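You operate a simulated robot arm through the tools that you are given. There is no shell and no other tool. Be economical: measure what you need, move in short steps, check, and stop when the job is done.

The job below is to be done with a simulated two-armed robot. You get a single attempt, and the scene is never put back.

## Task
Fit hatch panel A327 to the ceiling frame with the lift and bring the cradle back down.
Fine: crank till the clips catch; lower it all the way; the yellow winch lever ends on HOLD; the brake stays on. Leave the green latch closed and the beam square.

Only the result counts: the job must be done as asked and must still hold three seconds after the hand-in. Knocking over, shifting, dropping, spilling or breaking anything else fails it.

## Robot
Two 7-joint arms with two-finger parallel grippers on one trunk, on a base that drives. Base frame: it is fixed to the floor where the robot stands at the start and does not move with it; the origin is under the middle of the robot, x ahead of it, y to its left, z up. Lengths are in mm, angles in degrees, forces in N, time in s.
The left shoulder is at the start at [50, 168, 1132], the right one opposite. With the tool pointing down near the work surface each hand reaches from about 100 to 660 mm from the robot's upright axis, wherever it stands, measured 20 degrees to its own side. Places, roughly: block under the cradle [1800, -1300, 1200]; brake pedal [1600, -1300, 400]; cradle tray [1800, -1300, 1300]; green latch [1700, -1300, 1200]; yellow winch lever [1800, -1500, 1000]. Payload 1.57 kg a hand.
The tool frame of a hand sits at the grasp point between the pads (the TCP): z along the fingers, y along the line on which they close. The tips reach 30 mm beyond it. The gripper opens to 80 mm. The fingers are 17 mm wide and 12 mm thick; the gripper's body (40 by 82 mm) begins 80 mm behind the TCP.
Orientation is told as [roll, pitch, yaw] about the base's x, y, z axes, in that order, counted from this pose: with the fingers straight down and closing along the base's y, the tool's x points along the base's -x, its y along +y and its z along -z.

## Interface
- The arms move only by the tool move_arm. It takes "left_rows", "right_rows" or both (then of equal length, played together; a hand with none holds still); each is a list of rows, each a list of 7 numbers: the shift along the tool's x, y, z in units of 50 mm (1.0 is 50 mm), then the turn, a rotation vector about the tool's x, y, z in units of 6 degrees (1.0 is 6 degrees), then the opening in per cent of the stroke, from 0 (shut) to 100 (fully open). In form: [[x, y, z, wx, wy, wz, grip], ...]. A call has 1 to 12 rows; each row shifts and turns the commanded pose from where the row before left it, along the tool's axes as they then stand. A call with a number of a shift or a turn outside -1 to 1 is refused whole. Each row takes 0.2 s and may step no farther than 50 mm and 8.6 degrees from the row before; otherwise, or with a gripper value out of range, the whole call is refused. A pose out of reach is approached as far as the arm can. The call stops where the force on the tool passes 90 N (or 10 N more than at its start, if that is more) or the arm is blocked; 0.2 s more then pass. Each finger travels about 45 mm/s and halts on what it meets, pressing with about 35 N; the grip force reading is that of the motor and also rises with nothing between the fingers. The clock runs only during rows and for 0.2 s after the last one: add rows that do not move to give the fingers time. It gives the time, the measured TCP pose, the force on the tool (base axes), the opening and the grip force at its end, in the units of the frame above (readings bear some noise), with the torque about the TCP (base axes, N m) and any sound that the robot's microphone picked up.
- Cameras (640 x 400 px; columns grow to the right, rows downward): "scene" is now at [100.9, 41.3, 1318.5]; the picture's right is [0.55, -0.84, 0.00], its down [-0.67, -0.44, -0.60] and it looks along [0.50, 0.33, -0.80] (base axes); focal length 251 px, centre (320, 200). "left" rides on the left gripper at [72, 7, -122] in its tool frame; the picture's right is [-0.09, 1.00, 0.00], its down [-0.84, -0.08, -0.54] and it looks along [-0.54, -0.05, 0.84] (tool axes); focal length 238 px, centre (320, 200). "right" rides on the right gripper at [72, -7, -122] in its tool frame; the picture's right is [0.09, 1.00, 0.00], its down [-0.84, 0.08, -0.54] and it looks along [-0.54, 0.05, 0.84] (tool axes); focal length 238 px, centre (320, 200).
- snapshot(camera): a new picture of that camera. It takes no simulated time.
- move_column(by): slides the trunk up (or, below 0, down) by that many mm; the arms and the scene camera ride with it, the base frame stays. It gives what a move gives, with no picture.
- drive_base(legs): drives the robot by 1 to 6 legs, each [ahead, left, turn to the left] in mm, mm and degrees, along the robot's own axes; the way and the turn of a leg run together, so that a leg with both is an arc; at most 1500 mm and 180 degrees a leg. The arms and the cameras ride along, it lands a little off, and it stops where it bumps. It gives what a move gives.
- head_to(pan, tilt): turns the head with the scene camera to pan (to the left, within 80 degrees either way) and tilt (down, from -29 to 69), counted from straight ahead of the robot. It gives what a move gives.
- probe_pixels(camera, pixels): for up to 12 pixels [column, row] of the newest picture of that camera ("zoom" is the newest enlarged one), the place [x, y, z] in the base frame of the surface seen there, good to about 2 mm. It takes no simulated time.
- close_up(camera, box): a new picture of the part [left, top, right, bottom] of that camera's present view, enlarged. It takes no simulated time.
- finish_job(): hands the job in; it is judged then, once.

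Work in short steps. Measure before you move; look again where a grasp or a placing could have gone wrong, and mend it. You have 80 turns and 62 pictures in all, those below and enlarged ones among them. Open the grippers and draw the arms clear of the work before you hand the job in, unless the task says otherwise; then end with one line.

The tools are called after ">>>" as a command line: name --argument value ..., lists and objects as JSON in quotes. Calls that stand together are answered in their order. move_arm: Moves the arms, as the interface text tells. Its arguments: {"type":"object","properties":{"left_rows":{"type":"array","items":{"type":"array","items":{"type":"number"}}},"right_rows":{"type":"array","items":{"type":"array","items":{"type":"number"}}}},"required":[]} The other tools are called the same way: move_column (by) slides the trunk up or down; drive_base (legs) drives the base; head_to (pan, tilt) turns the head that bears the scene camera; snapshot (camera) takes a picture; probe_pixels (camera, pixels) gives the place of the surface under pixels of a picture; close_up (camera, box) takes an enlarged picture of a part of a camera's view; finish_job () hands the job in.

At the start:

```text
time_s: 0.0
left_tcp_pos: [340.2, 359.9, 1016.6]
left_tool_rot: [0.0, 0.0, 0.1]
left_ft_force: [-0.1, -0.4, -0.2]
left_ft_torque: [-0.02, 0.0, -0.01]
left_grip_width: 80.3
left_grasp_force: 0.1
right_tcp_pos: [408.9, 41.8, 1103.4]
right_tool_rot: [0.1, 0.0, 0.0]
right_ft_force: [-0.1, 0.2, -0.3]
right_ft_torque: [0.01, 0.0, -0.03]
right_grip_width: 80.0
right_grasp_force: 0.1
trunk travel left (down, up): [-300.0, 143.0]
robot x, y, heading: [1.1, -4.7, 0.2]
head pan, tilt: [33.3, 53.3]
```

scene: 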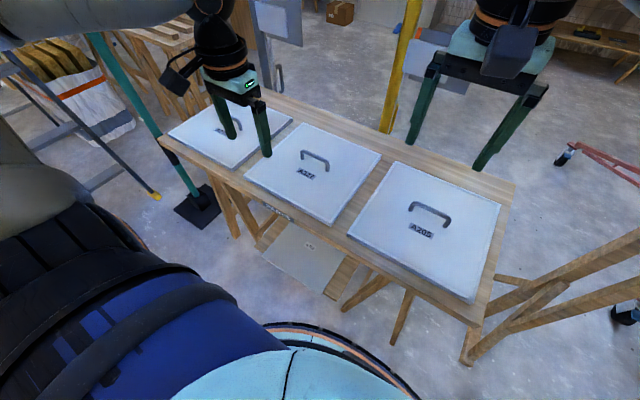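
right: 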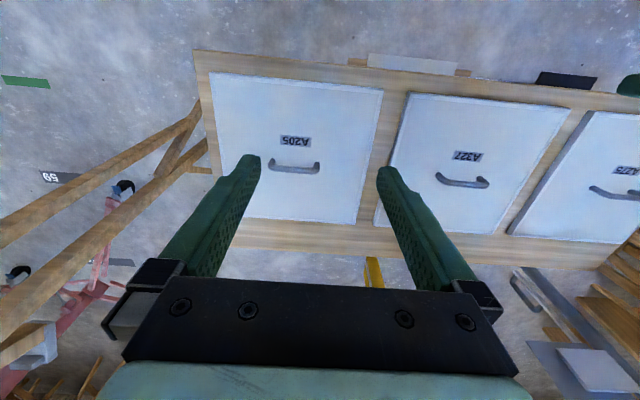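
left: 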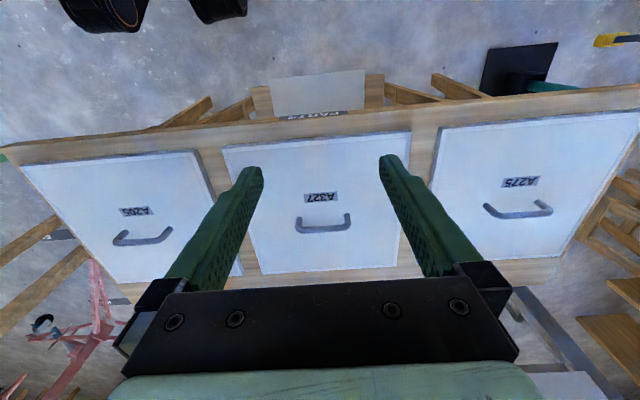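

The pictures show three panels on the bench; the middle one (scene ~(305,170)) is A327. I look toward the lift and take positions of the panel.

>>> close_up --camera "scene" --box '[150, 90, 520, 320]'

>>> probe_pixels --camera "scene" --pixels '[[314, 155], [302, 160], [329, 167], [306, 123], [381, 154], [245, 182], [329, 224], [306, 174], [300, 265], [430, 207], [500, 203], [350, 215]]'

>>> head_to --pan -36 --tilt 10

>>> snapshot --camera "scene"

```text
1.73 times, centred on (335, 205) of scene
```

zoom: 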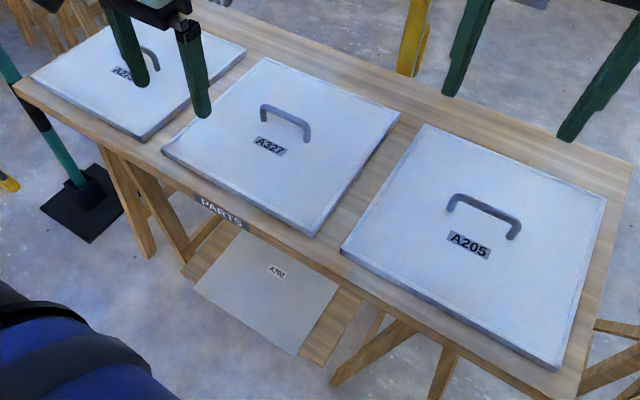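

```text
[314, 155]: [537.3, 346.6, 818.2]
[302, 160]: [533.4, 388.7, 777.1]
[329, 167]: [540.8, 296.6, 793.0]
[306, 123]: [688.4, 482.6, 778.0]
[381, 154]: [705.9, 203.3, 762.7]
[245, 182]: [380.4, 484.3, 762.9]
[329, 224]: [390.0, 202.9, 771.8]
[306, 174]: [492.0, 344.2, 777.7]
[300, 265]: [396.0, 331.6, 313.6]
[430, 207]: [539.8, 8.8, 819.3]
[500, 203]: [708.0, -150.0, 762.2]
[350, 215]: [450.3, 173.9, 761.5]
```

```text
time_s: 1.4
left_tcp_pos: [341.0, 359.9, 1016.0]
left_tool_rot: [0.0, 0.0, 0.1]
left_ft_force: [0.8, 0.1, 0.2]
left_ft_torque: [-0.03, 0.03, 0.03]
left_grip_width: 80.3
left_grasp_force: 0.0
right_tcp_pos: [408.4, 40.8, 1104.1]
right_tool_rot: [0.0, 0.0, 0.0]
right_ft_force: [-0.6, -0.3, -0.3]
right_ft_torque: [0.0, -0.03, -0.02]
right_grip_width: 80.2
right_grasp_force: 0.1
trunk travel left (down, up): [-300.0, 143.0]
robot x, y, heading: [2.3, -0.0, 0.1]
head pan, tilt: [-36.0, 10.0]
```

```text
57 pictures are left
```

scene: 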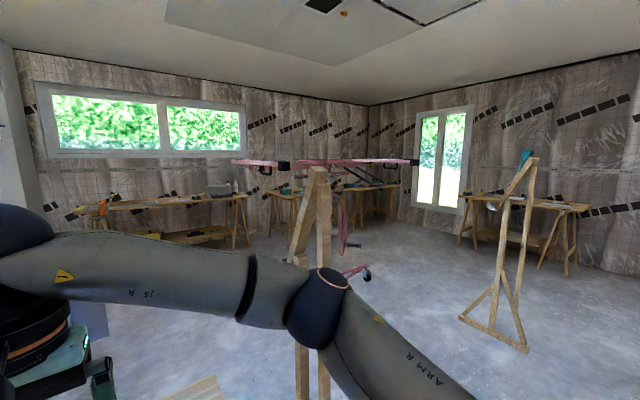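

The pink lift sits behind a wooden post. I zoom in and look up at the ceiling.

>>> close_up --camera "scene" --box '[220, 130, 440, 300]'

>>> probe_pixels --camera "scene" --pixels '[[318, 180], [308, 350], [240, 162], [410, 161], [345, 235], [325, 220], [367, 272], [530, 170], [322, 5], [344, 13], [400, 10], [283, 165]]'

>>> head_to --pan -36 --tilt -25

>>> snapshot --camera "scene"

```text
2.35 times, centred on (330, 215) of scene
```

zoom: 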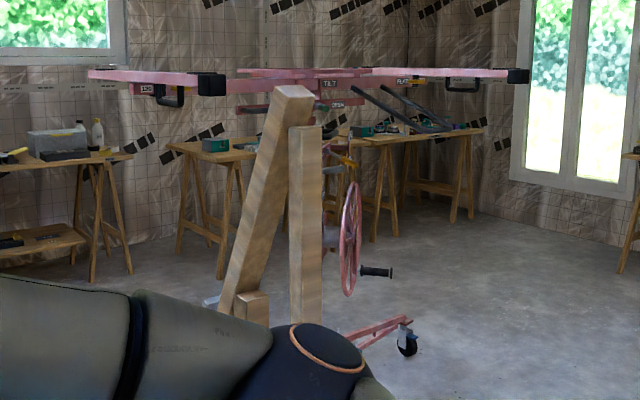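

```text
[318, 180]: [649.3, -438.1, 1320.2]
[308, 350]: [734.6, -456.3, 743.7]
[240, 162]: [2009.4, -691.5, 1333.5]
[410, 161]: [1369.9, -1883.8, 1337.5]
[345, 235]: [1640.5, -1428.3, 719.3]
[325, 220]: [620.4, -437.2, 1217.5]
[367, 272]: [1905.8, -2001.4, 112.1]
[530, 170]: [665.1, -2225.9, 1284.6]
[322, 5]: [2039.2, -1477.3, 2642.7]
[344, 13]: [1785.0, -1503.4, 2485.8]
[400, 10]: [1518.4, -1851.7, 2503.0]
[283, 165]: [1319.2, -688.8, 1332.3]
```

```text
time_s: 2.4
left_tcp_pos: [339.8, 358.9, 1015.3]
left_tool_rot: [0.0, 0.0, 0.1]
left_ft_force: [0.5, -0.2, 0.0]
left_ft_torque: [-0.02, 0.0, -0.03]
left_grip_width: 79.9
left_grasp_force: 0.0
right_tcp_pos: [409.1, 41.4, 1103.3]
right_tool_rot: [0.0, 0.0, 0.0]
right_ft_force: [-0.2, 0.2, -0.7]
right_ft_torque: [0.01, 0.04, -0.01]
right_grip_width: 80.2
right_grasp_force: 0.0
trunk travel left (down, up): [-300.0, 143.0]
robot x, y, heading: [0.5, 3.9, -0.1]
head pan, tilt: [-36.0, -25.0]
```

```text
55 pictures are left
```

scene: 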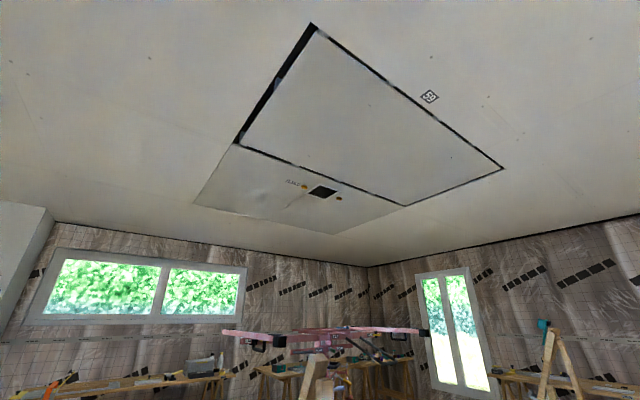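

I zoom on the ceiling opening near (320,192).

>>> close_up --camera "scene" --box '[260, 155, 380, 230]'

>>> probe_pixels --camera "scene" --pixels '[[322, 192], [310, 191], [326, 198], [337, 190], [318, 186], [304, 186], [339, 198], [235, 144], [312, 24], [502, 168], [403, 205], [429, 97]]'

>>> head_to --pan -36 --tilt 45

>>> snapshot --camera "scene"

```text
5.33 times, centred on (320, 192) of scene
```

zoom: 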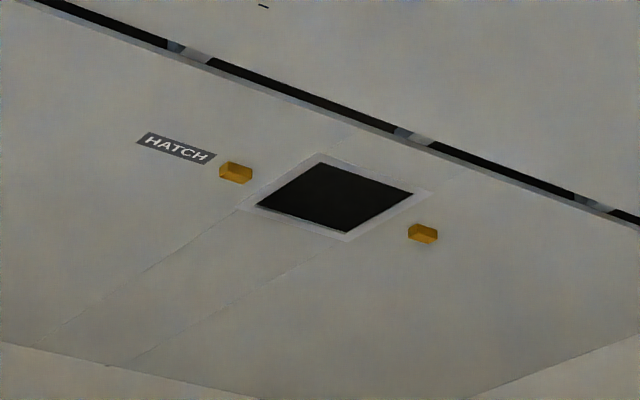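

```text
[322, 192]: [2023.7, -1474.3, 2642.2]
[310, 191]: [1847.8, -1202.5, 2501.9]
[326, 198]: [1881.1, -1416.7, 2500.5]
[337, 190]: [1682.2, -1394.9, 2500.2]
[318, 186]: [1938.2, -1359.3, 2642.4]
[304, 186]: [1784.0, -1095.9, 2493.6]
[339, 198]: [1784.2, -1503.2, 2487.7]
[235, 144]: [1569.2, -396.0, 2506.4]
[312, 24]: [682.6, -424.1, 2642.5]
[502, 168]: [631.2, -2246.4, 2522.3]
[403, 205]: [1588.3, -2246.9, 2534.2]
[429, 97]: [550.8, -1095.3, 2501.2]
```

```text
time_s: 3.8
left_tcp_pos: [339.8, 360.4, 1016.8]
left_tool_rot: [0.0, 0.0, 0.0]
left_ft_force: [0.3, 0.3, 0.5]
left_ft_torque: [0.01, 0.0, -0.01]
left_grip_width: 80.0
left_grasp_force: 0.0
right_tcp_pos: [408.9, 41.7, 1104.3]
right_tool_rot: [0.0, 0.0, 0.1]
right_ft_force: [0.3, -0.4, 0.2]
right_ft_torque: [0.01, 0.0, 0.0]
right_grip_width: 80.1
right_grasp_force: 0.0
trunk travel left (down, up): [-300.0, 143.0]
robot x, y, heading: [3.9, 0.2, 0.0]
head pan, tilt: [-36.0, 45.0]
```

```text
53 pictures are left
```

scene: 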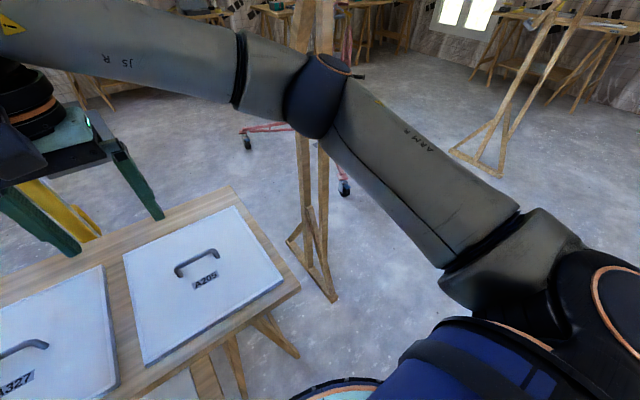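

The stand (foot near (335,298)) is between me and the lift; I measure it and look to my right before driving.

>>> probe_pixels --camera "scene" --pixels '[[335, 298], [290, 241], [310, 225], [298, 285], [247, 142], [345, 188], [500, 173], [452, 150], [320, 340], [290, 355]]'

>>> head_to --pan -80 --tilt 25

>>> snapshot --camera "scene"

```text
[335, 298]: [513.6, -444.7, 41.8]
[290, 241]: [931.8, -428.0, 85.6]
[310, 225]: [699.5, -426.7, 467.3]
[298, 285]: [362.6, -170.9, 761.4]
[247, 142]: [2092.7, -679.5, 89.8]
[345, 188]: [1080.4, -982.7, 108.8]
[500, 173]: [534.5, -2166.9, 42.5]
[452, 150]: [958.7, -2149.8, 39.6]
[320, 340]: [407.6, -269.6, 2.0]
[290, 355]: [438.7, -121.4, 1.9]
```

```text
time_s: 4.9
left_tcp_pos: [339.6, 359.6, 1015.5]
left_tool_rot: [0.1, -0.1, 0.1]
left_ft_force: [-0.3, 0.1, -0.4]
left_ft_torque: [-0.03, -0.01, -0.03]
left_grip_width: 80.0
left_grasp_force: 0.1
right_tcp_pos: [408.3, 40.5, 1105.5]
right_tool_rot: [0.0, 0.0, 0.0]
right_ft_force: [0.6, 0.1, 0.6]
right_ft_torque: [-0.03, -0.02, -0.01]
right_grip_width: 79.8
right_grasp_force: 0.0
trunk travel left (down, up): [-300.0, 143.0]
robot x, y, heading: [0.4, -0.7, -0.0]
head pan, tilt: [-80.0, 25.0]
```

```text
52 pictures are left
```

scene: 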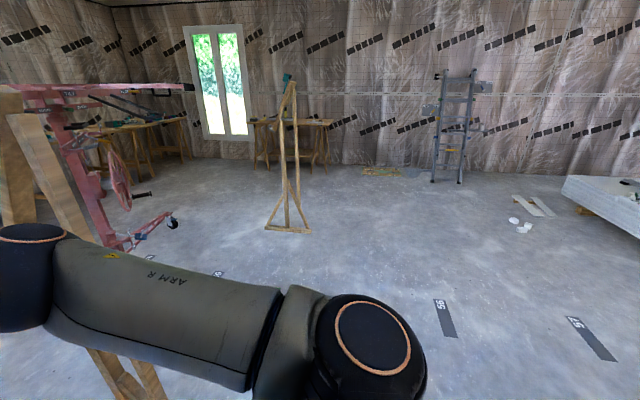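

The floor to my right is free. I back off 150 mm, strafe right 1300 mm past the stand, and look at the lift.

>>> drive_base --legs '[[-150, 0, 0], [0, -1300, 0], [400, 0, 0]]'

>>> head_to --pan 0 --tilt 15

>>> snapshot --camera "scene"

```text
time_s: 14.5
left_tcp_pos: [591.2, -944.5, 1016.6]
left_tool_rot: [0.1, 0.0, -0.6]
left_ft_force: [-0.3, -0.5, 0.4]
left_ft_torque: [0.03, 0.01, 0.02]
left_grip_width: 80.0
left_grasp_force: 0.2
right_tcp_pos: [657.6, -1262.4, 1104.1]
right_tool_rot: [0.0, 0.0, -0.5]
right_ft_force: [0.0, -0.3, 0.8]
right_ft_torque: [-0.01, 0.02, 0.0]
right_grip_width: 80.2
right_grasp_force: 0.1
trunk travel left (down, up): [-300.0, 143.0]
robot x, y, heading: [248.9, -1297.2, -0.8]
head pan, tilt: [-80.0, 25.0]
```

```text
time_s: 16.1
left_tcp_pos: [591.7, -943.7, 1014.7]
left_tool_rot: [0.0, 0.0, -0.5]
left_ft_force: [-0.3, 0.0, 0.1]
left_ft_torque: [0.01, 0.02, -0.01]
left_grip_width: 79.9
left_grasp_force: 0.0
right_tcp_pos: [655.5, -1264.0, 1103.0]
right_tool_rot: [0.0, 0.1, -0.6]
right_ft_force: [0.0, 0.5, 1.4]
right_ft_torque: [0.0, 0.02, 0.0]
right_grip_width: 80.1
right_grasp_force: 0.0
trunk travel left (down, up): [-300.0, 143.0]
robot x, y, heading: [248.7, -1299.0, -0.6]
head pan, tilt: [0.0, 15.0]
```

```text
51 pictures are left
```

scene: 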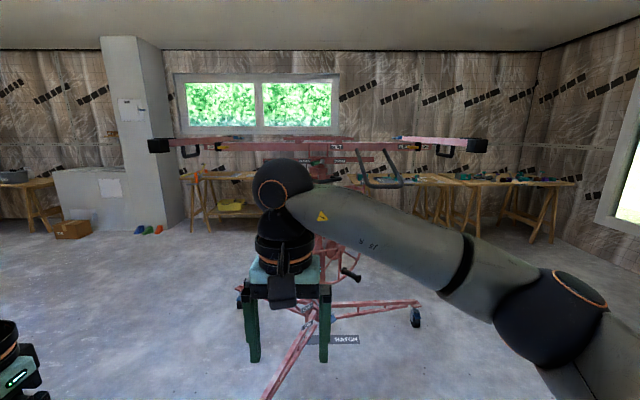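

The right arm blocks the view; I shift it back and to the right, then look again.

>>> move_arm --right_rows '[[0.3, -0.9, 0.2, 0, 0, 0, 100], [0.3, -0.9, 0.2, 0, 0, 0, 100], [0.3, -0.9, 0.2, 0, 0, 0, 100], [0.3, -0.9, 0.2, 0, 0, 0, 100], [0.3, -0.9, 0.2, 0, 0, 0, 100], [0.3, -0.9, 0.2, 0, 0, 0, 100], [0.3, -0.9, 0.2, 0, 0, 0, 100], [0.3, -0.9, 0.2, 0, 0, 0, 100]]'

>>> snapshot --camera "scene"

>>> close_up --camera "scene" --box '[200, 110, 480, 285]'

```text
time_s: 17.9
left_tcp_pos: [591.0, -943.9, 1015.7]
left_tool_rot: [-0.1, 0.0, -0.5]
left_ft_force: [0.0, 0.1, -1.0]
left_ft_torque: [0.0, -0.05, 0.01]
left_grip_width: 80.0
left_grasp_force: 0.1
right_tcp_pos: [532.1, -1621.8, 1023.8]
right_tool_rot: [0.0, 0.0, -0.5]
right_ft_force: [0.0, -0.2, -0.7]
right_ft_torque: [0.01, -0.03, 0.01]
right_grip_width: 80.1
right_grasp_force: 0.0
trunk travel left (down, up): [-300.0, 143.0]
robot x, y, heading: [248.8, -1295.7, -0.3]
head pan, tilt: [0.0, 15.0]
```

```text
50 pictures are left
```

scene: 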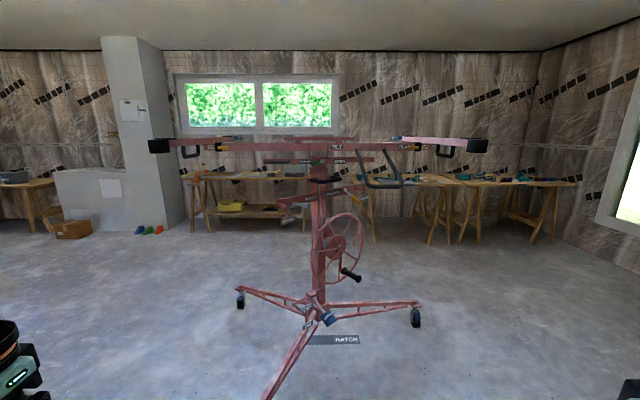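

```text
2.29 times, centred on (340, 198) of scene
```

zoom: 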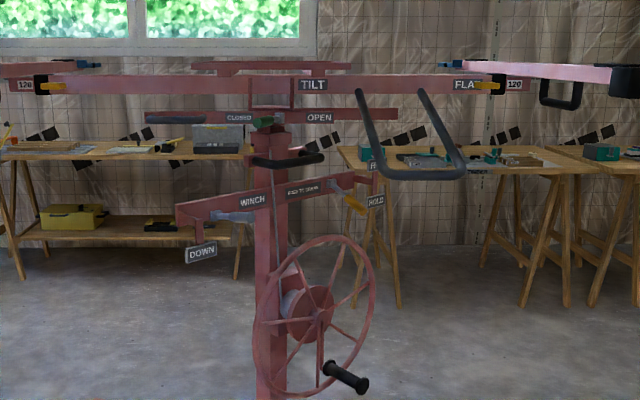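

I take detailed close-ups of the head of the lift and its base.

>>> close_up --camera "scene" --box '[270, 130, 410, 217]'

>>> probe_pixels --camera "scene" --pixels '[[160, 146], [478, 146], [435, 138], [383, 185], [318, 200], [350, 274], [330, 318], [270, 392], [241, 301], [415, 318], [310, 148], [340, 215]]'

>>> close_up --camera "scene" --box '[220, 260, 430, 391]'

```text
4.57 times, centred on (340, 174) of scene
```

zoom: 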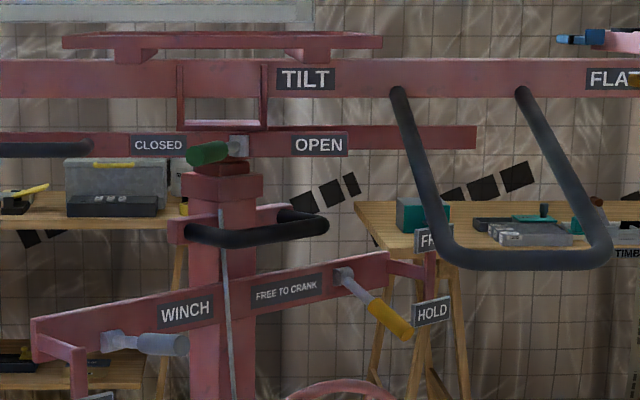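

```text
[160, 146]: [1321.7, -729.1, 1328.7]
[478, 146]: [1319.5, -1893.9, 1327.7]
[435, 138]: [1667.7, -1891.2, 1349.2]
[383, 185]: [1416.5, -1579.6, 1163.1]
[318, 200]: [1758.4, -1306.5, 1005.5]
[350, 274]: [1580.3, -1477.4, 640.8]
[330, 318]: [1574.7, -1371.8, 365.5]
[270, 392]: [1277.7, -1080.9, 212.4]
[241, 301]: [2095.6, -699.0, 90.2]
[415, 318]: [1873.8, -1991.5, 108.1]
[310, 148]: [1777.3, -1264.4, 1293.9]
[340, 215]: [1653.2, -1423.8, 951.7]
```

```text
3.05 times, centred on (325, 326) of scene
```

zoom: 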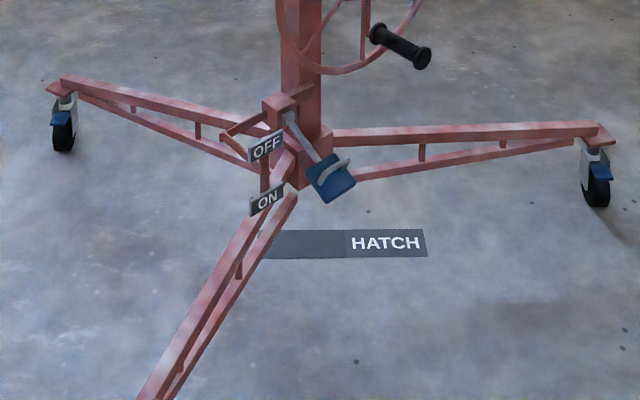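

Brake pedal is blue at (330,318) beside ON; yellow lever points to HOLD; latch points to CLOSED. I look up at the hatch opening from here.

>>> head_to --pan 0 --tilt -28

>>> snapshot --camera "scene"

>>> close_up --camera "scene" --box '[240, 90, 400, 190]'

```text
time_s: 18.9
left_tcp_pos: [592.3, -944.5, 1015.9]
left_tool_rot: [0.0, 0.0, -0.6]
left_ft_force: [-0.5, 0.9, 0.0]
left_ft_torque: [0.02, 0.0, 0.02]
left_grip_width: 80.0
left_grasp_force: 0.1
right_tcp_pos: [532.7, -1621.1, 1023.8]
right_tool_rot: [0.1, 0.0, -0.8]
right_ft_force: [0.6, -0.8, -0.4]
right_ft_torque: [-0.02, 0.0, 0.01]
right_grip_width: 80.2
right_grasp_force: 0.1
trunk travel left (down, up): [-300.0, 143.0]
robot x, y, heading: [248.5, -1301.3, -0.4]
head pan, tilt: [0.0, -28.0]
```

```text
46 pictures are left
```

scene: 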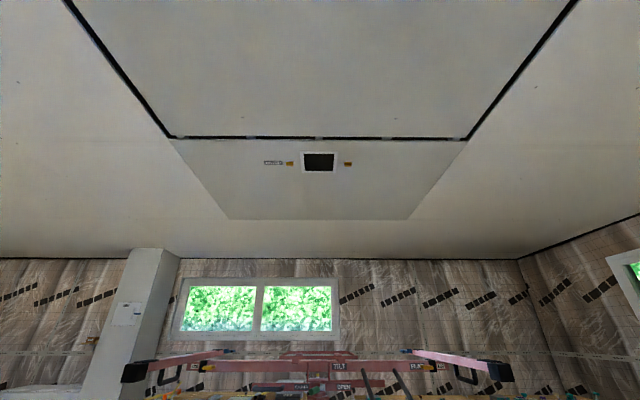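

```text
4.00 times, centred on (320, 140) of scene
```

zoom: 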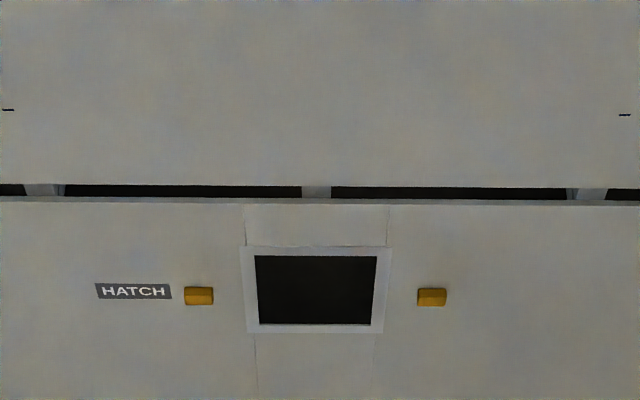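

I probe the frame and opening corners.

>>> probe_pixels --camera "zoom" --pixels '[[247, 252], [385, 252], [380, 328], [250, 328], [198, 297], [432, 297], [316, 251], [316, 328], [257, 290], [374, 290], [245, 290], [386, 290]]'

>>> head_to --pan 0 --tilt 20

>>> drive_base --legs '[[0, -200, 0], [500, 0, 0]]'

>>> snapshot --camera "scene"

```text
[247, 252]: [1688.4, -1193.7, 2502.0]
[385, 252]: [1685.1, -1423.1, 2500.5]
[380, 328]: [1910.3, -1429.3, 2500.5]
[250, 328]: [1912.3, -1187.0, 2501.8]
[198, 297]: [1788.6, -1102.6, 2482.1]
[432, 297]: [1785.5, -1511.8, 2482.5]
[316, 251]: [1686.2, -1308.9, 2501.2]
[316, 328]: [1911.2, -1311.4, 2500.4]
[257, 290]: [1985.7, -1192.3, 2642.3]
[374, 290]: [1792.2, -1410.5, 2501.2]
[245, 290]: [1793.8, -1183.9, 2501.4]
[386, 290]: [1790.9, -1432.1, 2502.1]
```

```text
time_s: 20.1
left_tcp_pos: [592.2, -942.5, 1016.3]
left_tool_rot: [0.0, 0.0, -0.4]
left_ft_force: [0.7, 0.3, -1.2]
left_ft_torque: [-0.01, -0.01, -0.01]
left_grip_width: 79.8
left_grasp_force: 0.1
right_tcp_pos: [533.4, -1620.9, 1024.0]
right_tool_rot: [0.0, 0.0, -0.5]
right_ft_force: [0.6, -1.3, 0.6]
right_ft_torque: [-0.01, -0.01, -0.01]
right_grip_width: 80.1
right_grasp_force: 0.1
trunk travel left (down, up): [-300.0, 143.0]
robot x, y, heading: [246.4, -1299.9, -0.9]
head pan, tilt: [0.0, 20.0]
```

```text
time_s: 24.2
left_tcp_pos: [1086.7, -1148.9, 1015.9]
left_tool_rot: [0.1, 0.0, -0.7]
left_ft_force: [0.8, 1.1, -0.5]
left_ft_torque: [-0.01, 0.04, 0.03]
left_grip_width: 79.8
left_grasp_force: 0.1
right_tcp_pos: [1026.0, -1826.4, 1022.5]
right_tool_rot: [0.0, -0.1, -0.8]
right_ft_force: [0.3, -0.5, -0.8]
right_ft_torque: [0.0, 0.02, 0.04]
right_grip_width: 80.2
right_grasp_force: 0.1
trunk travel left (down, up): [-300.0, 143.0]
robot x, y, heading: [742.2, -1503.6, -1.0]
head pan, tilt: [0.0, 20.0]
```

```text
44 pictures are left
```

scene: 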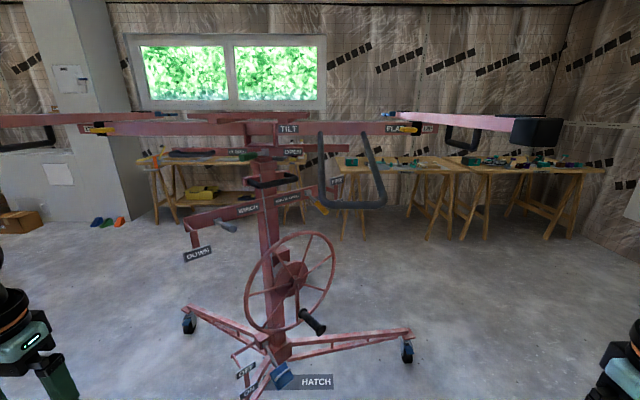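

Closer now; I zoom into the lift's head and winch area.

>>> close_up --camera "scene" --box '[170, 100, 410, 250]'

>>> probe_pixels --camera "zoom" --pixels '[[215, 33], [325, 33], [230, 45], [400, 100], [560, 100], [400, 275], [560, 275], [420, 275], [400, 290], [160, 340], [330, 95], [260, 140]]'

>>> close_up --camera "scene" --box '[220, 220, 420, 400]'

>>> probe_pixels --camera "scene" --pixels '[[321, 331], [303, 314], [290, 279], [318, 207], [308, 203], [284, 376], [270, 348], [245, 372], [248, 390], [275, 130], [262, 150], [262, 176]]'

```text
2.67 times, centred on (290, 175) of scene
```

zoom: 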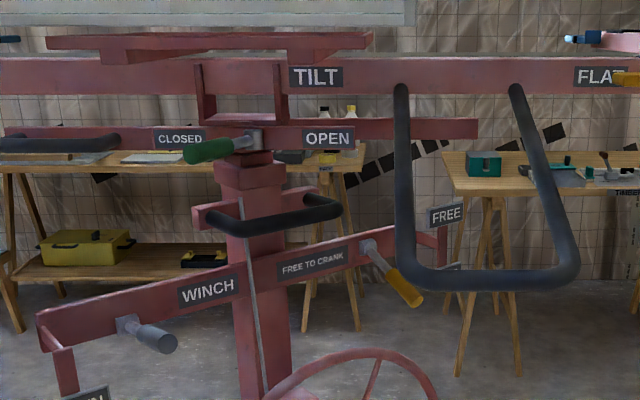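

```text
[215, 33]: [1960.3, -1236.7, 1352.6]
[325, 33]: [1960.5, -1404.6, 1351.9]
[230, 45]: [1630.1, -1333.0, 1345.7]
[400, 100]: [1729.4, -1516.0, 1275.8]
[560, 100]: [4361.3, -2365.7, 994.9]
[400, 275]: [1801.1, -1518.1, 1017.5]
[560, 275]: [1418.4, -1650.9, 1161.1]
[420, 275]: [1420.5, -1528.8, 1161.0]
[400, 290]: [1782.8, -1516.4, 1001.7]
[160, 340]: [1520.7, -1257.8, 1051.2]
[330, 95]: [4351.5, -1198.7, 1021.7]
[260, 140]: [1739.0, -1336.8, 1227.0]
```

```text
2.22 times, centred on (320, 310) of scene
```

zoom: 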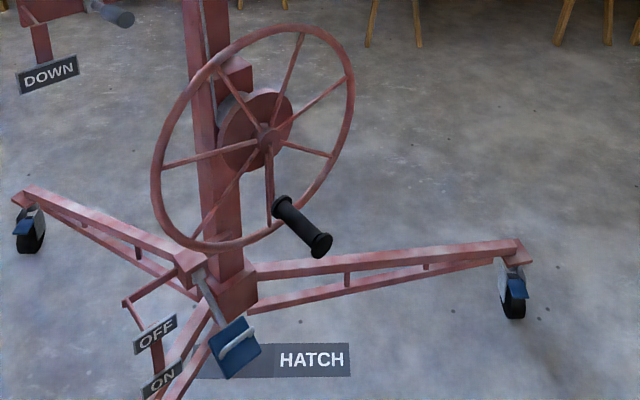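

```text
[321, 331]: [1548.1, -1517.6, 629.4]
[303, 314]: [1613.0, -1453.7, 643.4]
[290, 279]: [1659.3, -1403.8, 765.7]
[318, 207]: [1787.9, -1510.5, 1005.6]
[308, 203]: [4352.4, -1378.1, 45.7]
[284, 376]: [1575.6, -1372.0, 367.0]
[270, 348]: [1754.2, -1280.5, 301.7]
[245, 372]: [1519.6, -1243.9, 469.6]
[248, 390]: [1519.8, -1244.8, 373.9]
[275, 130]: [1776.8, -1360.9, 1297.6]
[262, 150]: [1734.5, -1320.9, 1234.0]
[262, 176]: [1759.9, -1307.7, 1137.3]
```

I zoom more on the winch plate to understand the levers.

>>> close_up --camera "scene" --box '[175, 165, 355, 275]'

>>> probe_pixels --camera "zoom" --pixels '[[220, 222], [170, 205], [45, 195], [85, 315], [530, 100], [560, 160], [520, 150], [460, 75], [490, 110], [300, 60], [330, 50], [600, 120]]'

```text
3.56 times, centred on (265, 220) of scene
```

zoom: 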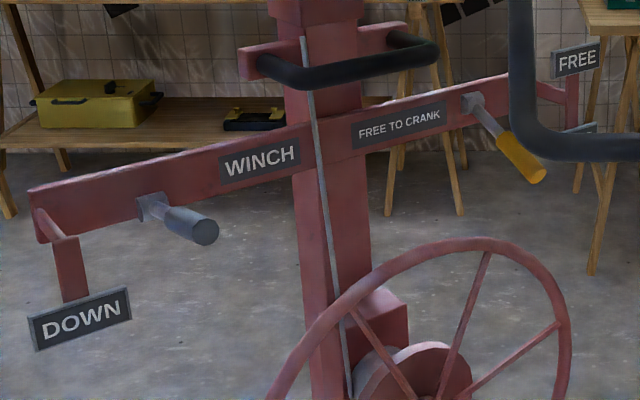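

```text
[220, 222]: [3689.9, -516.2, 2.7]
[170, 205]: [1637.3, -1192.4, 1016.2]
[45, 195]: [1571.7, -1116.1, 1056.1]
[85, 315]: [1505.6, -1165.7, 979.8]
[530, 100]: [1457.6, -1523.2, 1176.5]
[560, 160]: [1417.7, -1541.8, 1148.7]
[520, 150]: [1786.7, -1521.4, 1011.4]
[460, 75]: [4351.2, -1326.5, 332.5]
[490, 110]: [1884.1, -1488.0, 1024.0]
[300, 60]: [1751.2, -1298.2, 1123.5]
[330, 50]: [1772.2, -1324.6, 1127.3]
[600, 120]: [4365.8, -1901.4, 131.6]
```

I check reach for the high placement from here: trunk up, left hand out to roughly the placing pose relative to the robot, and look down at the tray.

>>> move_column --by 143

>>> move_arm --left_rows '[[-0.58, -0.38, -0.69, 0, 0, 0, 100], [-0.58, -0.38, -0.69, 0, 0, 0, 100], [-0.58, -0.38, -0.69, 0, 0, 0, 100], [-0.58, -0.38, -0.69, 0, 0, 0, 100], [-0.58, -0.38, -0.69, 0, 0, 0, 100], [-0.58, -0.38, -0.69, 0, 0, 0, 100], [-0.58, -0.38, -0.69, 0, 0, 0, 100], [-0.58, -0.38, -0.69, 0, 0, 0, 100]]'

>>> snapshot --camera "scene"

```text
time_s: 25.9
left_tcp_pos: [1088.0, -1148.9, 1159.5]
left_tool_rot: [0.0, 0.0, -0.5]
left_ft_force: [-0.2, 0.3, -0.9]
left_ft_torque: [0.02, -0.01, 0.04]
left_grip_width: 80.1
left_grasp_force: 0.1
right_tcp_pos: [1027.9, -1825.6, 1166.1]
right_tool_rot: [0.1, 0.0, -0.8]
right_ft_force: [0.6, -0.5, 1.3]
right_ft_torque: [0.0, 0.0, 0.02]
right_grip_width: 79.9
right_grasp_force: 0.2
trunk travel left (down, up): [-443.0, 0.0]
robot x, y, heading: [743.9, -1501.4, -0.6]
head pan, tilt: [0.0, 20.0]
```

```text
time_s: 27.7
left_tcp_pos: [1224.2, -1250.1, 1349.8]
left_tool_rot: [0.0, -0.2, -0.7]
left_ft_force: [-0.1, -1.1, 0.0]
left_ft_torque: [0.03, -0.02, -0.02]
left_grip_width: 80.1
left_grasp_force: 0.0
left hand out of reach, approached as far as the arm can: row 6, 7, 8
right_tcp_pos: [1026.1, -1826.2, 1165.7]
right_tool_rot: [0.1, 0.0, -0.9]
right_ft_force: [0.4, 0.0, 0.6]
right_ft_torque: [-0.02, -0.01, -0.01]
right_grip_width: 79.9
right_grasp_force: 0.1
trunk travel left (down, up): [-443.0, 0.0]
robot x, y, heading: [743.7, -1504.8, -0.7]
head pan, tilt: [0.0, 20.0]
```

```text
40 pictures are left
```

scene: 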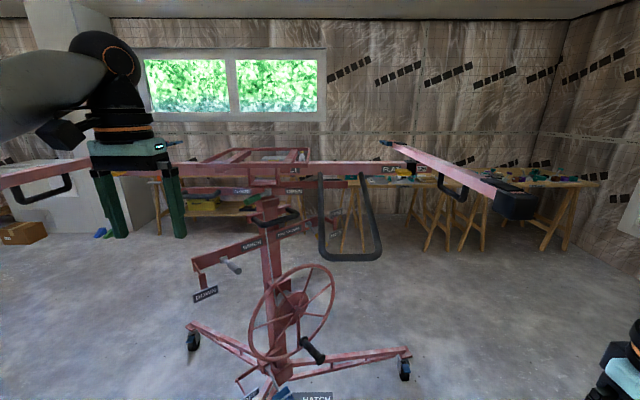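

The vertical hand reaches only ~545 mm at that height, so I'd grip the handle with the hand pitched ~45° forward. I turn the left hand (yaw +90, tilt) in free air and test reach.

>>> move_arm --left_rows '[[0.3, 0, 0.3, 0, 0, 1, 100], [0.3, 0, 0.3, 0, 0, 1, 100], [0.3, 0, 0.3, 0, 0, 1, 100], [0, 0, 0, 0, 0, 1, 100], [0, 0, 0, 0, 0, 1, 100], [0, 0, 0, 0, 0, 1, 100], [0, 0, 0, 0, 0, 1, 100], [0, 0, 0, 0, 0, 1, 100], [0, 0, 0, 0, 0, 1, 100], [0, 0, 0, 0, 0, 1, 100], [0, 0, 0, 0, 0, 1, 100], [0, 0, 0, 0, 0, 1, 100]]'

>>> move_arm --left_rows '[[0, 0, 0, 0, 0, 1, 100], [0, 0, 0, 0, 0, 1, 100], [0, 0, 0, 0, 0, 1, 100], [0, 0, 0, -1, 0, 0, 100], [0, 0, 0, -1, 0, 0, 100], [0, 0, 0, -1, 0, 0, 100], [0, 0, 0, -1, 0, 0, 100], [0, 0, 0, -1, 0, 0, 100], [0, 0, 0, -1, 0, 0, 100], [0, 0, 0, -1, 0, 0, 100], [0, 0, 0, -0.5, 0, 0, 100]]'

```text
time_s: 30.3
left_tcp_pos: [1180.5, -1244.8, 1305.3]
left_tool_rot: [0.0, 0.1, -72.8]
left_ft_force: [-0.8, -0.3, 0.2]
left_ft_torque: [0.01, 0.02, 0.01]
left_grip_width: 79.8
left_grasp_force: 0.0
right_tcp_pos: [1027.0, -1823.8, 1165.6]
right_tool_rot: [0.0, 0.0, -0.8]
right_ft_force: [-0.7, 0.5, -0.2]
right_ft_torque: [-0.02, 0.03, -0.02]
right_grip_width: 80.3
right_grasp_force: 0.1
trunk travel left (down, up): [-443.0, 0.0]
robot x, y, heading: [740.5, -1504.5, -0.4]
head pan, tilt: [0.0, 20.0]
```

```text
time_s: 32.7
left_tcp_pos: [1181.2, -1243.6, 1305.6]
left_tool_rot: [45.1, 0.1, -90.7]
left_ft_force: [-0.3, 0.0, -0.2]
left_ft_torque: [0.04, -0.04, 0.01]
left_grip_width: 80.2
left_grasp_force: 0.1
right_tcp_pos: [1026.6, -1825.0, 1165.7]
right_tool_rot: [0.0, 0.0, -0.8]
right_ft_force: [0.0, -0.2, 0.8]
right_ft_torque: [-0.02, -0.01, 0.03]
right_grip_width: 80.0
right_grasp_force: 0.1
trunk travel left (down, up): [-443.0, 0.0]
robot x, y, heading: [742.7, -1499.9, -0.7]
head pan, tilt: [0.0, 20.0]
```

Tilt works. Now test forward reach at z≈1420.

>>> move_arm --left_rows '[[0, 0.55, -0.55, 0, 0, 0, 100], [0, 0.55, -0.55, 0, 0, 0, 100], [0, 0.55, -0.55, 0, 0, 0, 100], [0, 0.65, 0.65, 0, 0, 0, 100], [0, 0.65, 0.65, 0, 0, 0, 100], [0, 0.65, 0.65, 0, 0, 0, 100], [0, 0.65, 0.65, 0, 0, 0, 100], [0, 0.65, 0.65, 0, 0, 0, 100]]'

>>> head_to --pan 15 --tilt 66

>>> snapshot --camera "scene"

```text
time_s: 34.5
left_tcp_pos: [1372.6, -1236.1, 1422.8]
left_tool_rot: [45.1, 0.1, -90.4]
left_ft_force: [-0.4, -0.5, 0.4]
left_ft_torque: [0.0, 0.02, 0.05]
left_grip_width: 79.9
left_grasp_force: 0.0
left hand out of reach, approached as far as the arm can: row 8
right_tcp_pos: [1025.1, -1825.7, 1167.5]
right_tool_rot: [0.0, -0.1, -0.8]
right_ft_force: [-0.2, -0.7, -0.6]
right_ft_torque: [-0.04, -0.03, -0.05]
right_grip_width: 80.0
right_grasp_force: 0.0
trunk travel left (down, up): [-443.0, 0.0]
robot x, y, heading: [743.3, -1505.6, -0.7]
head pan, tilt: [0.0, 20.0]
```

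```text
time_s: 35.7
left_tcp_pos: [1375.0, -1236.2, 1421.3]
left_tool_rot: [45.1, 0.0, -90.6]
left_ft_force: [0.6, 0.1, -0.4]
left_ft_torque: [-0.01, 0.0, 0.01]
left_grip_width: 79.9
left_grasp_force: 0.0
right_tcp_pos: [1026.6, -1824.8, 1164.8]
right_tool_rot: [0.0, 0.0, -0.8]
right_ft_force: [-0.1, 0.1, -0.2]
right_ft_torque: [-0.01, 0.01, 0.01]
right_grip_width: 80.2
right_grasp_force: 0.0
trunk travel left (down, up): [-443.0, 0.0]
robot x, y, heading: [742.3, -1504.1, -0.6]
head pan, tilt: [15.0, 66.0]
```

```text
39 pictures are left
```

scene: 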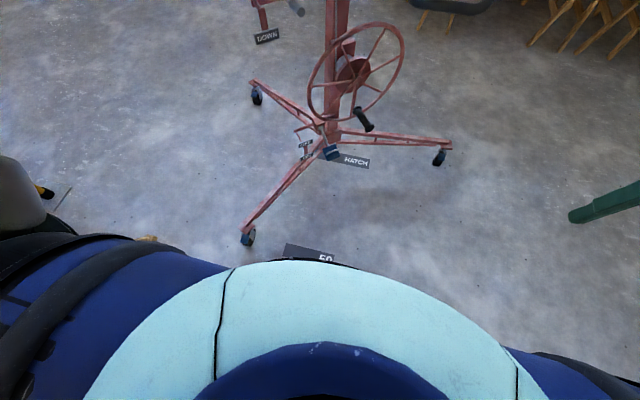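

Reach is 630 mm forward at z 1421: enough. I probe the robot's own outline and the lift's leg.

>>> probe_pixels --camera "scene" --pixels '[[335, 266], [440, 290], [222, 280], [150, 245], [247, 235], [275, 195], [560, 365], [350, 370]]'

```text
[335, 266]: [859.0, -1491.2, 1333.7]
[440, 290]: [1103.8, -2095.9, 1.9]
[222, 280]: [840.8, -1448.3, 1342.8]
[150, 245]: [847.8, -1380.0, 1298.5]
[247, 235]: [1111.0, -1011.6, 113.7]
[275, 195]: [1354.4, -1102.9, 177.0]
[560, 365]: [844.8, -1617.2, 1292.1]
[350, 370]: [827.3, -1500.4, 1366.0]
```

I retract both arms and drive back to the bench.

>>> move_arm --left_rows '[[0, -0.65, -0.65, 0, 0, 0, 100], [0, -0.65, -0.65, 0, 0, 0, 100], [0, -0.65, -0.65, 0, 0, 0, 100], [0, -0.65, -0.65, 0, 0, 0, 100], [0, -0.65, -0.65, 0, 0, 0, 100], [0, -0.3, -0.3, 0, 0, 0, 100]]' --right_rows '[[0.6, 0, 0, 0, 0, 0, 50], [0.6, 0, 0, 0, 0, 0, 50], [0.6, 0, 0, 0, 0, 0, 50], [0.6, 0, 0, 0, 0, 0, 50], [0.6, 0, 0, 0, 0, 0, 50], [0, 0, 0, 0, 0, 0, 50]]'

>>> drive_base --legs '[[-900, 0, 0], [0, 0, 0.6], [0, 1500, 0], [110, 0, 0]]'

>>> head_to --pan 33 --tilt 50

>>> snapshot --camera "scene"

```text
time_s: 37.1
left_tcp_pos: [1124.3, -1234.0, 1421.0]
left_tool_rot: [44.9, 0.0, -90.6]
left_ft_force: [0.3, -0.5, 0.6]
left_ft_torque: [-0.01, 0.01, 0.0]
left_grip_width: 80.2
left_grasp_force: 0.1
right_tcp_pos: [916.7, -1852.4, 1197.8]
right_tool_rot: [0.2, 0.1, -0.7]
right_ft_force: [-0.2, 0.7, -0.8]
right_ft_torque: [0.03, -0.04, 0.02]
right_grip_width: 40.2
right_grasp_force: 0.1
right hand out of reach, approached as far as the arm can: row 3, 4, 5
trunk travel left (down, up): [-443.0, 0.0]
robot x, y, heading: [740.8, -1504.6, -0.8]
head pan, tilt: [15.0, 66.0]
```

```text
time_s: 49.9
left_tcp_pos: [316.1, 273.9, 1420.1]
left_tool_rot: [45.0, 0.0, -89.3]
left_ft_force: [0.3, -0.9, -0.2]
left_ft_torque: [0.0, 0.01, 0.0]
left_grip_width: 79.9
left_grasp_force: 0.0
right_tcp_pos: [121.5, -348.4, 1198.8]
right_tool_rot: [0.1, 0.2, 0.6]
right_ft_force: [0.5, 0.4, -0.8]
right_ft_torque: [-0.01, 0.01, 0.02]
right_grip_width: 39.9
right_grasp_force: 0.0
trunk travel left (down, up): [-443.0, 0.0]
robot x, y, heading: [-63.6, -2.5, 0.7]
head pan, tilt: [15.0, 66.0]
```

```text
time_s: 50.7
left_tcp_pos: [314.6, 274.2, 1421.6]
left_tool_rot: [44.9, 0.1, -89.4]
left_ft_force: [0.0, 0.3, 0.0]
left_ft_torque: [-0.02, 0.01, -0.06]
left_grip_width: 79.9
left_grasp_force: 0.0
right_tcp_pos: [120.9, -347.4, 1199.3]
right_tool_rot: [0.2, 0.0, 0.6]
right_ft_force: [0.8, 0.4, -0.5]
right_ft_torque: [-0.03, 0.0, 0.07]
right_grip_width: 40.2
right_grasp_force: 0.1
trunk travel left (down, up): [-443.0, 0.0]
robot x, y, heading: [-58.1, -1.6, 0.2]
head pan, tilt: [33.0, 50.0]
```

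```text
38 pictures are left
```

scene: 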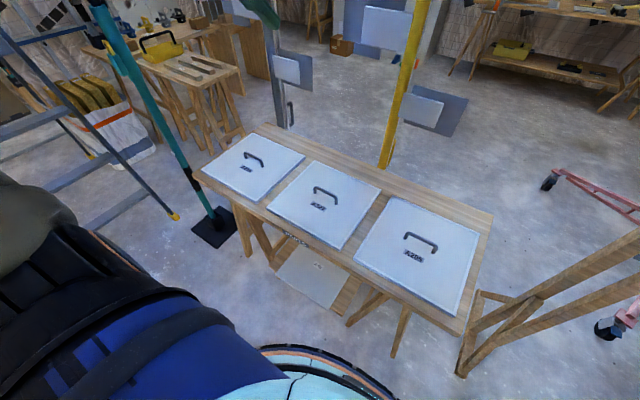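

I zoom on A327 and probe handle and edges.

>>> close_up --camera "scene" --box '[255, 150, 395, 255]'

>>> probe_pixels --camera "scene" --pixels '[[325, 189], [314, 189], [337, 200], [313, 160], [381, 191], [268, 212], [341, 246], [320, 205]]'

```text
3.81 times, centred on (325, 202) of scene
```

zoom: 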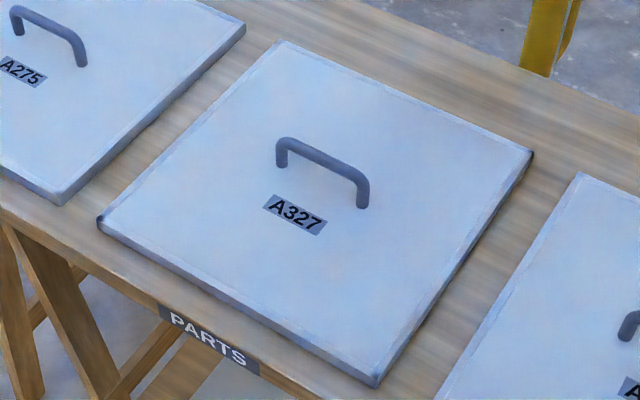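

```text
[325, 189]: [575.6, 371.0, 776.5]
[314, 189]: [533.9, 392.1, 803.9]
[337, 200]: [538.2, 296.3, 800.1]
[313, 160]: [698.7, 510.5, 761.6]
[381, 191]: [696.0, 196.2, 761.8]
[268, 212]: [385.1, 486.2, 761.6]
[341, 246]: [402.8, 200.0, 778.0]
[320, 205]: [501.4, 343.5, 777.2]
```

>>> probe_pixels --camera "zoom" --pixels '[[322, 160], [340, 167], [300, 149], [290, 141], [280, 162], [362, 200], [283, 43], [528, 152], [104, 220], [374, 378], [405, 95], [240, 295]]'

```text
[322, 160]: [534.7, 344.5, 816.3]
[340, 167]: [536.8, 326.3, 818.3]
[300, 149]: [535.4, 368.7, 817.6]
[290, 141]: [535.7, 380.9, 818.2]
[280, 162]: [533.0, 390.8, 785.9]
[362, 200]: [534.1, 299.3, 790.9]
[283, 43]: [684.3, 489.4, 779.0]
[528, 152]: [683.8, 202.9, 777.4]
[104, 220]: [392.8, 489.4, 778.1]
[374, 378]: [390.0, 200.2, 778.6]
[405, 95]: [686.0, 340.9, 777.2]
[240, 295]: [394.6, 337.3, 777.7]
```

Panel is ~300x295, centre (538,345), handle rod at x≈539, z≈812. I move the pitched left hand to a pre-grasp 100 mm back along the fingers.

>>> move_arm --left_rows '[[0.117, -0.453, 0.787, 0, 0, 0, 35], [0.117, -0.453, 0.787, 0, 0, 0, 35], [0.117, -0.453, 0.787, 0, 0, 0, 35], [0.117, -0.453, 0.787, 0, 0, 0, 35], [0.117, -0.453, 0.787, 0, 0, 0, 35], [0.117, -0.453, 0.787, 0, 0, 0, 35], [0.117, -0.453, 0.787, 0, 0, 0, 35], [0.117, -0.453, 0.787, 0, 0, 0, 35], [0.117, -0.453, 0.787, 0, 0, 0, 35], [0.117, -0.453, 0.787, 0, 0, 0, 35], [0.117, -0.453, 0.787, 0, 0, 0, 35], [0.117, -0.453, 0.787, 0, 0, 0, 35]]'

>>> snapshot --camera "left"

```text
time_s: 53.3
left_tcp_pos: [442.4, 355.1, 934.1]
left_tool_rot: [45.1, 0.0, -89.3]
left_ft_force: [0.3, 0.9, -0.1]
left_ft_torque: [0.02, 0.02, -0.02]
left_grip_width: 28.2
left_grasp_force: 0.0
left hand out of reach, approached as far as the arm can: row 12
right_tcp_pos: [119.4, -345.7, 1198.4]
right_tool_rot: [0.0, 0.0, 0.5]
right_ft_force: [-0.3, 0.7, 0.5]
right_ft_torque: [-0.02, -0.01, -0.02]
right_grip_width: 39.9
right_grasp_force: 0.1
trunk travel left (down, up): [-443.0, 0.0]
robot x, y, heading: [-61.7, -6.5, 0.7]
head pan, tilt: [33.0, 50.0]
```

```text
36 pictures are left
```

left: 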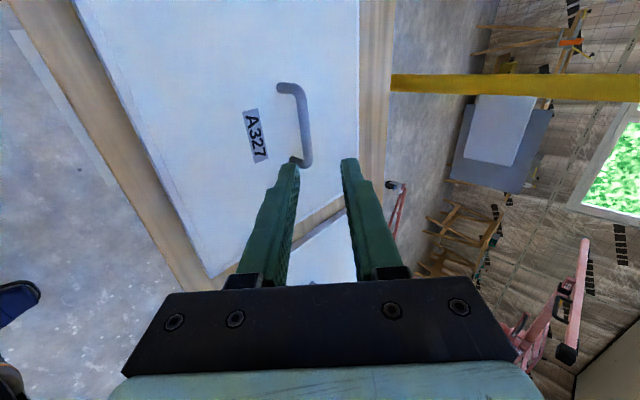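

Out of reach by a little; I raise the hand 90 mm and lower the trunk 130 mm.

>>> move_arm --left_rows '[[0, 0.64, -0.64, 0, 0, 0, 35], [0, 0.64, -0.64, 0, 0, 0, 35]]'

>>> move_column --by -130

```text
time_s: 53.9
left_tcp_pos: [444.7, 352.8, 1024.2]
left_tool_rot: [44.9, 0.1, -89.3]
left_ft_force: [-0.6, 0.1, 0.6]
left_ft_torque: [0.01, -0.02, -0.01]
left_grip_width: 28.2
left_grasp_force: 0.1
right_tcp_pos: [120.6, -348.1, 1198.4]
right_tool_rot: [0.1, 0.0, 0.6]
right_ft_force: [0.2, 0.0, 0.2]
right_ft_torque: [0.02, 0.0, 0.02]
right_grip_width: 40.0
right_grasp_force: 0.0
trunk travel left (down, up): [-443.0, 0.0]
robot x, y, heading: [-61.0, -2.7, 0.4]
head pan, tilt: [33.0, 50.0]
```

```text
time_s: 55.5
left_tcp_pos: [444.4, 353.6, 894.2]
left_tool_rot: [45.1, 0.0, -89.3]
left_ft_force: [-0.8, 0.4, 0.0]
left_ft_torque: [-0.01, 0.03, 0.02]
left_grip_width: 27.9
left_grasp_force: 0.1
right_tcp_pos: [121.4, -348.7, 1068.6]
right_tool_rot: [0.1, 0.1, 0.6]
right_ft_force: [-0.4, -0.3, -0.5]
right_ft_torque: [0.01, 0.05, 0.01]
right_grip_width: 40.1
right_grasp_force: 0.0
trunk travel left (down, up): [-313.0, 130.0]
robot x, y, heading: [-61.4, -3.9, 0.5]
head pan, tilt: [33.0, 50.0]
```

Approach partway aligned with the rod, then check.

>>> move_arm --left_rows '[[-0.18, 0.18, 0.3, 0, 0, 0, 35], [0, 0, 0.7, 0, 0, 0, 35], [0, 0, 0.4, 0, 0, 0, 35]]'

>>> snapshot --camera "left"

>>> close_up --camera "scene" --box '[240, 100, 440, 250]'

```text
time_s: 56.3
left_tcp_pos: [501.0, 345.8, 851.0]
left_tool_rot: [45.0, -0.1, -89.2]
left_ft_force: [-1.1, 0.1, 0.0]
left_ft_torque: [0.01, 0.0, -0.01]
left_grip_width: 27.9
left_grasp_force: 0.1
right_tcp_pos: [121.3, -348.7, 1067.6]
right_tool_rot: [0.1, 0.1, 0.6]
right_ft_force: [0.0, 0.3, 0.2]
right_ft_torque: [0.02, 0.02, 0.02]
right_grip_width: 39.7
right_grasp_force: 0.1
trunk travel left (down, up): [-313.0, 130.0]
robot x, y, heading: [-63.3, -6.2, 0.6]
head pan, tilt: [33.0, 50.0]
```

```text
35 pictures are left
```

left: 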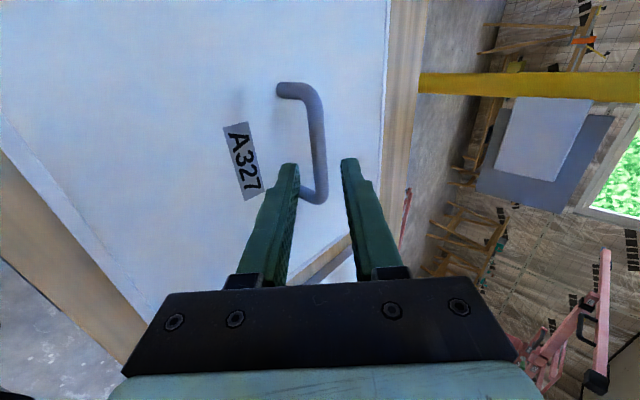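

```text
2.67 times, centred on (340, 175) of scene
```

zoom: 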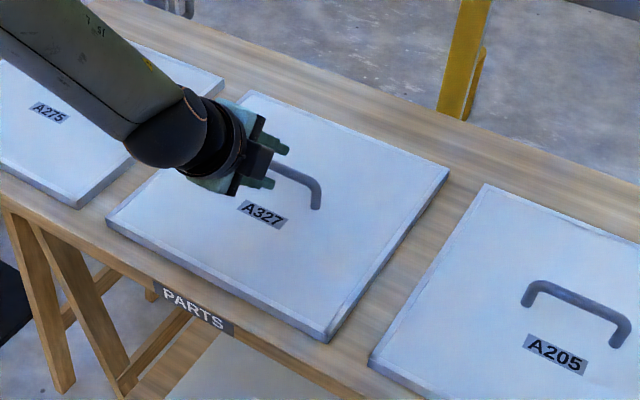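

The rod lies between the fingers. I advance 36 mm and close.

>>> move_arm --left_rows '[[-0.02, 0, 0.4, 0, 0, 0, 35], [0, 0, 0.33, 0, 0, 0, 35], [0, 0, 0, 0, 0, 0, 0], [0, 0, 0, 0, 0, 0, 0], [0, 0, 0, 0, 0, 0, 0], [0, 0, 0, 0, 0, 0, 0]]'

>>> snapshot --camera "left"

```text
time_s: 57.7
left_tcp_pos: [518.1, 345.5, 838.5]
left_tool_rot: [45.0, 0.0, -89.3]
left_ft_force: [-0.5, -0.2, 0.5]
left_ft_torque: [0.0, 0.0, 0.0]
left_grip_width: 0.0
left_grasp_force: 21.2
left hand out of reach, approached as far as the arm can: row 2
right_tcp_pos: [119.7, -348.8, 1068.2]
right_tool_rot: [0.1, 0.0, 0.6]
right_ft_force: [0.1, 0.1, 0.4]
right_ft_torque: [0.01, 0.0, -0.02]
right_grip_width: 39.9
right_grasp_force: 0.1
trunk travel left (down, up): [-313.0, 130.0]
robot x, y, heading: [-61.8, -3.1, 0.3]
head pan, tilt: [33.0, 50.0]
```

```text
33 pictures are left
```

left: 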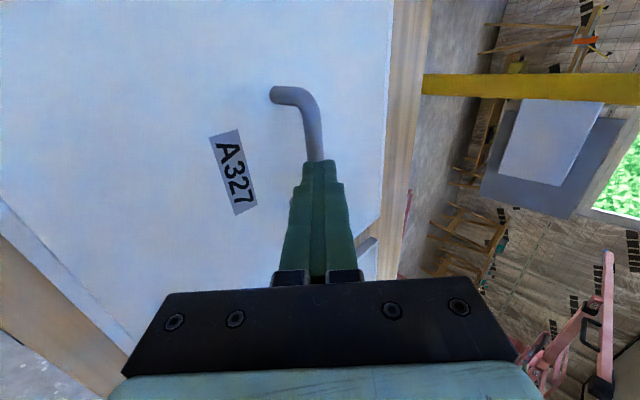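

Still slightly out of reach and the grip closed empty. I back out, open, drive 70 mm ahead and retry.

>>> move_arm --left_rows '[[0, 0, -0.3, 0, 0, 0, 35], [0, 0, -0.9, 0, 0, 0, 35], [0, -0.7, -0.7, 0, 0, 0, 35], [0, -0.35, -0.35, 0, 0, 0, 35]]'

>>> drive_base --legs '[[75, 0, 0]]'

```text
time_s: 58.7
left_tcp_pos: [399.6, 344.3, 879.4]
left_tool_rot: [45.0, 0.0, -89.3]
left_ft_force: [-0.2, -0.4, 0.1]
left_ft_torque: [0.02, 0.0, 0.02]
left_grip_width: 28.2
left_grasp_force: 0.1
right_tcp_pos: [120.1, -347.9, 1068.8]
right_tool_rot: [0.0, 0.0, 0.6]
right_ft_force: [0.2, 0.8, 1.2]
right_ft_torque: [0.03, -0.01, 0.02]
right_grip_width: 39.6
right_grasp_force: 0.0
trunk travel left (down, up): [-313.0, 130.0]
robot x, y, heading: [-62.5, -4.8, 0.8]
head pan, tilt: [33.0, 50.0]
```

```text
time_s: 59.7
left_tcp_pos: [474.0, 344.5, 880.2]
left_tool_rot: [45.0, 0.0, -89.3]
left_ft_force: [0.5, -0.4, -0.7]
left_ft_torque: [0.02, -0.02, -0.01]
left_grip_width: 28.0
left_grasp_force: 0.0
right_tcp_pos: [195.1, -347.1, 1068.5]
right_tool_rot: [0.2, 0.1, 0.5]
right_ft_force: [0.0, 0.5, 0.6]
right_ft_torque: [-0.03, 0.05, -0.01]
right_grip_width: 40.0
right_grasp_force: 0.0
trunk travel left (down, up): [-313.0, 130.0]
robot x, y, heading: [10.3, -0.6, 0.7]
head pan, tilt: [33.0, 50.0]
```

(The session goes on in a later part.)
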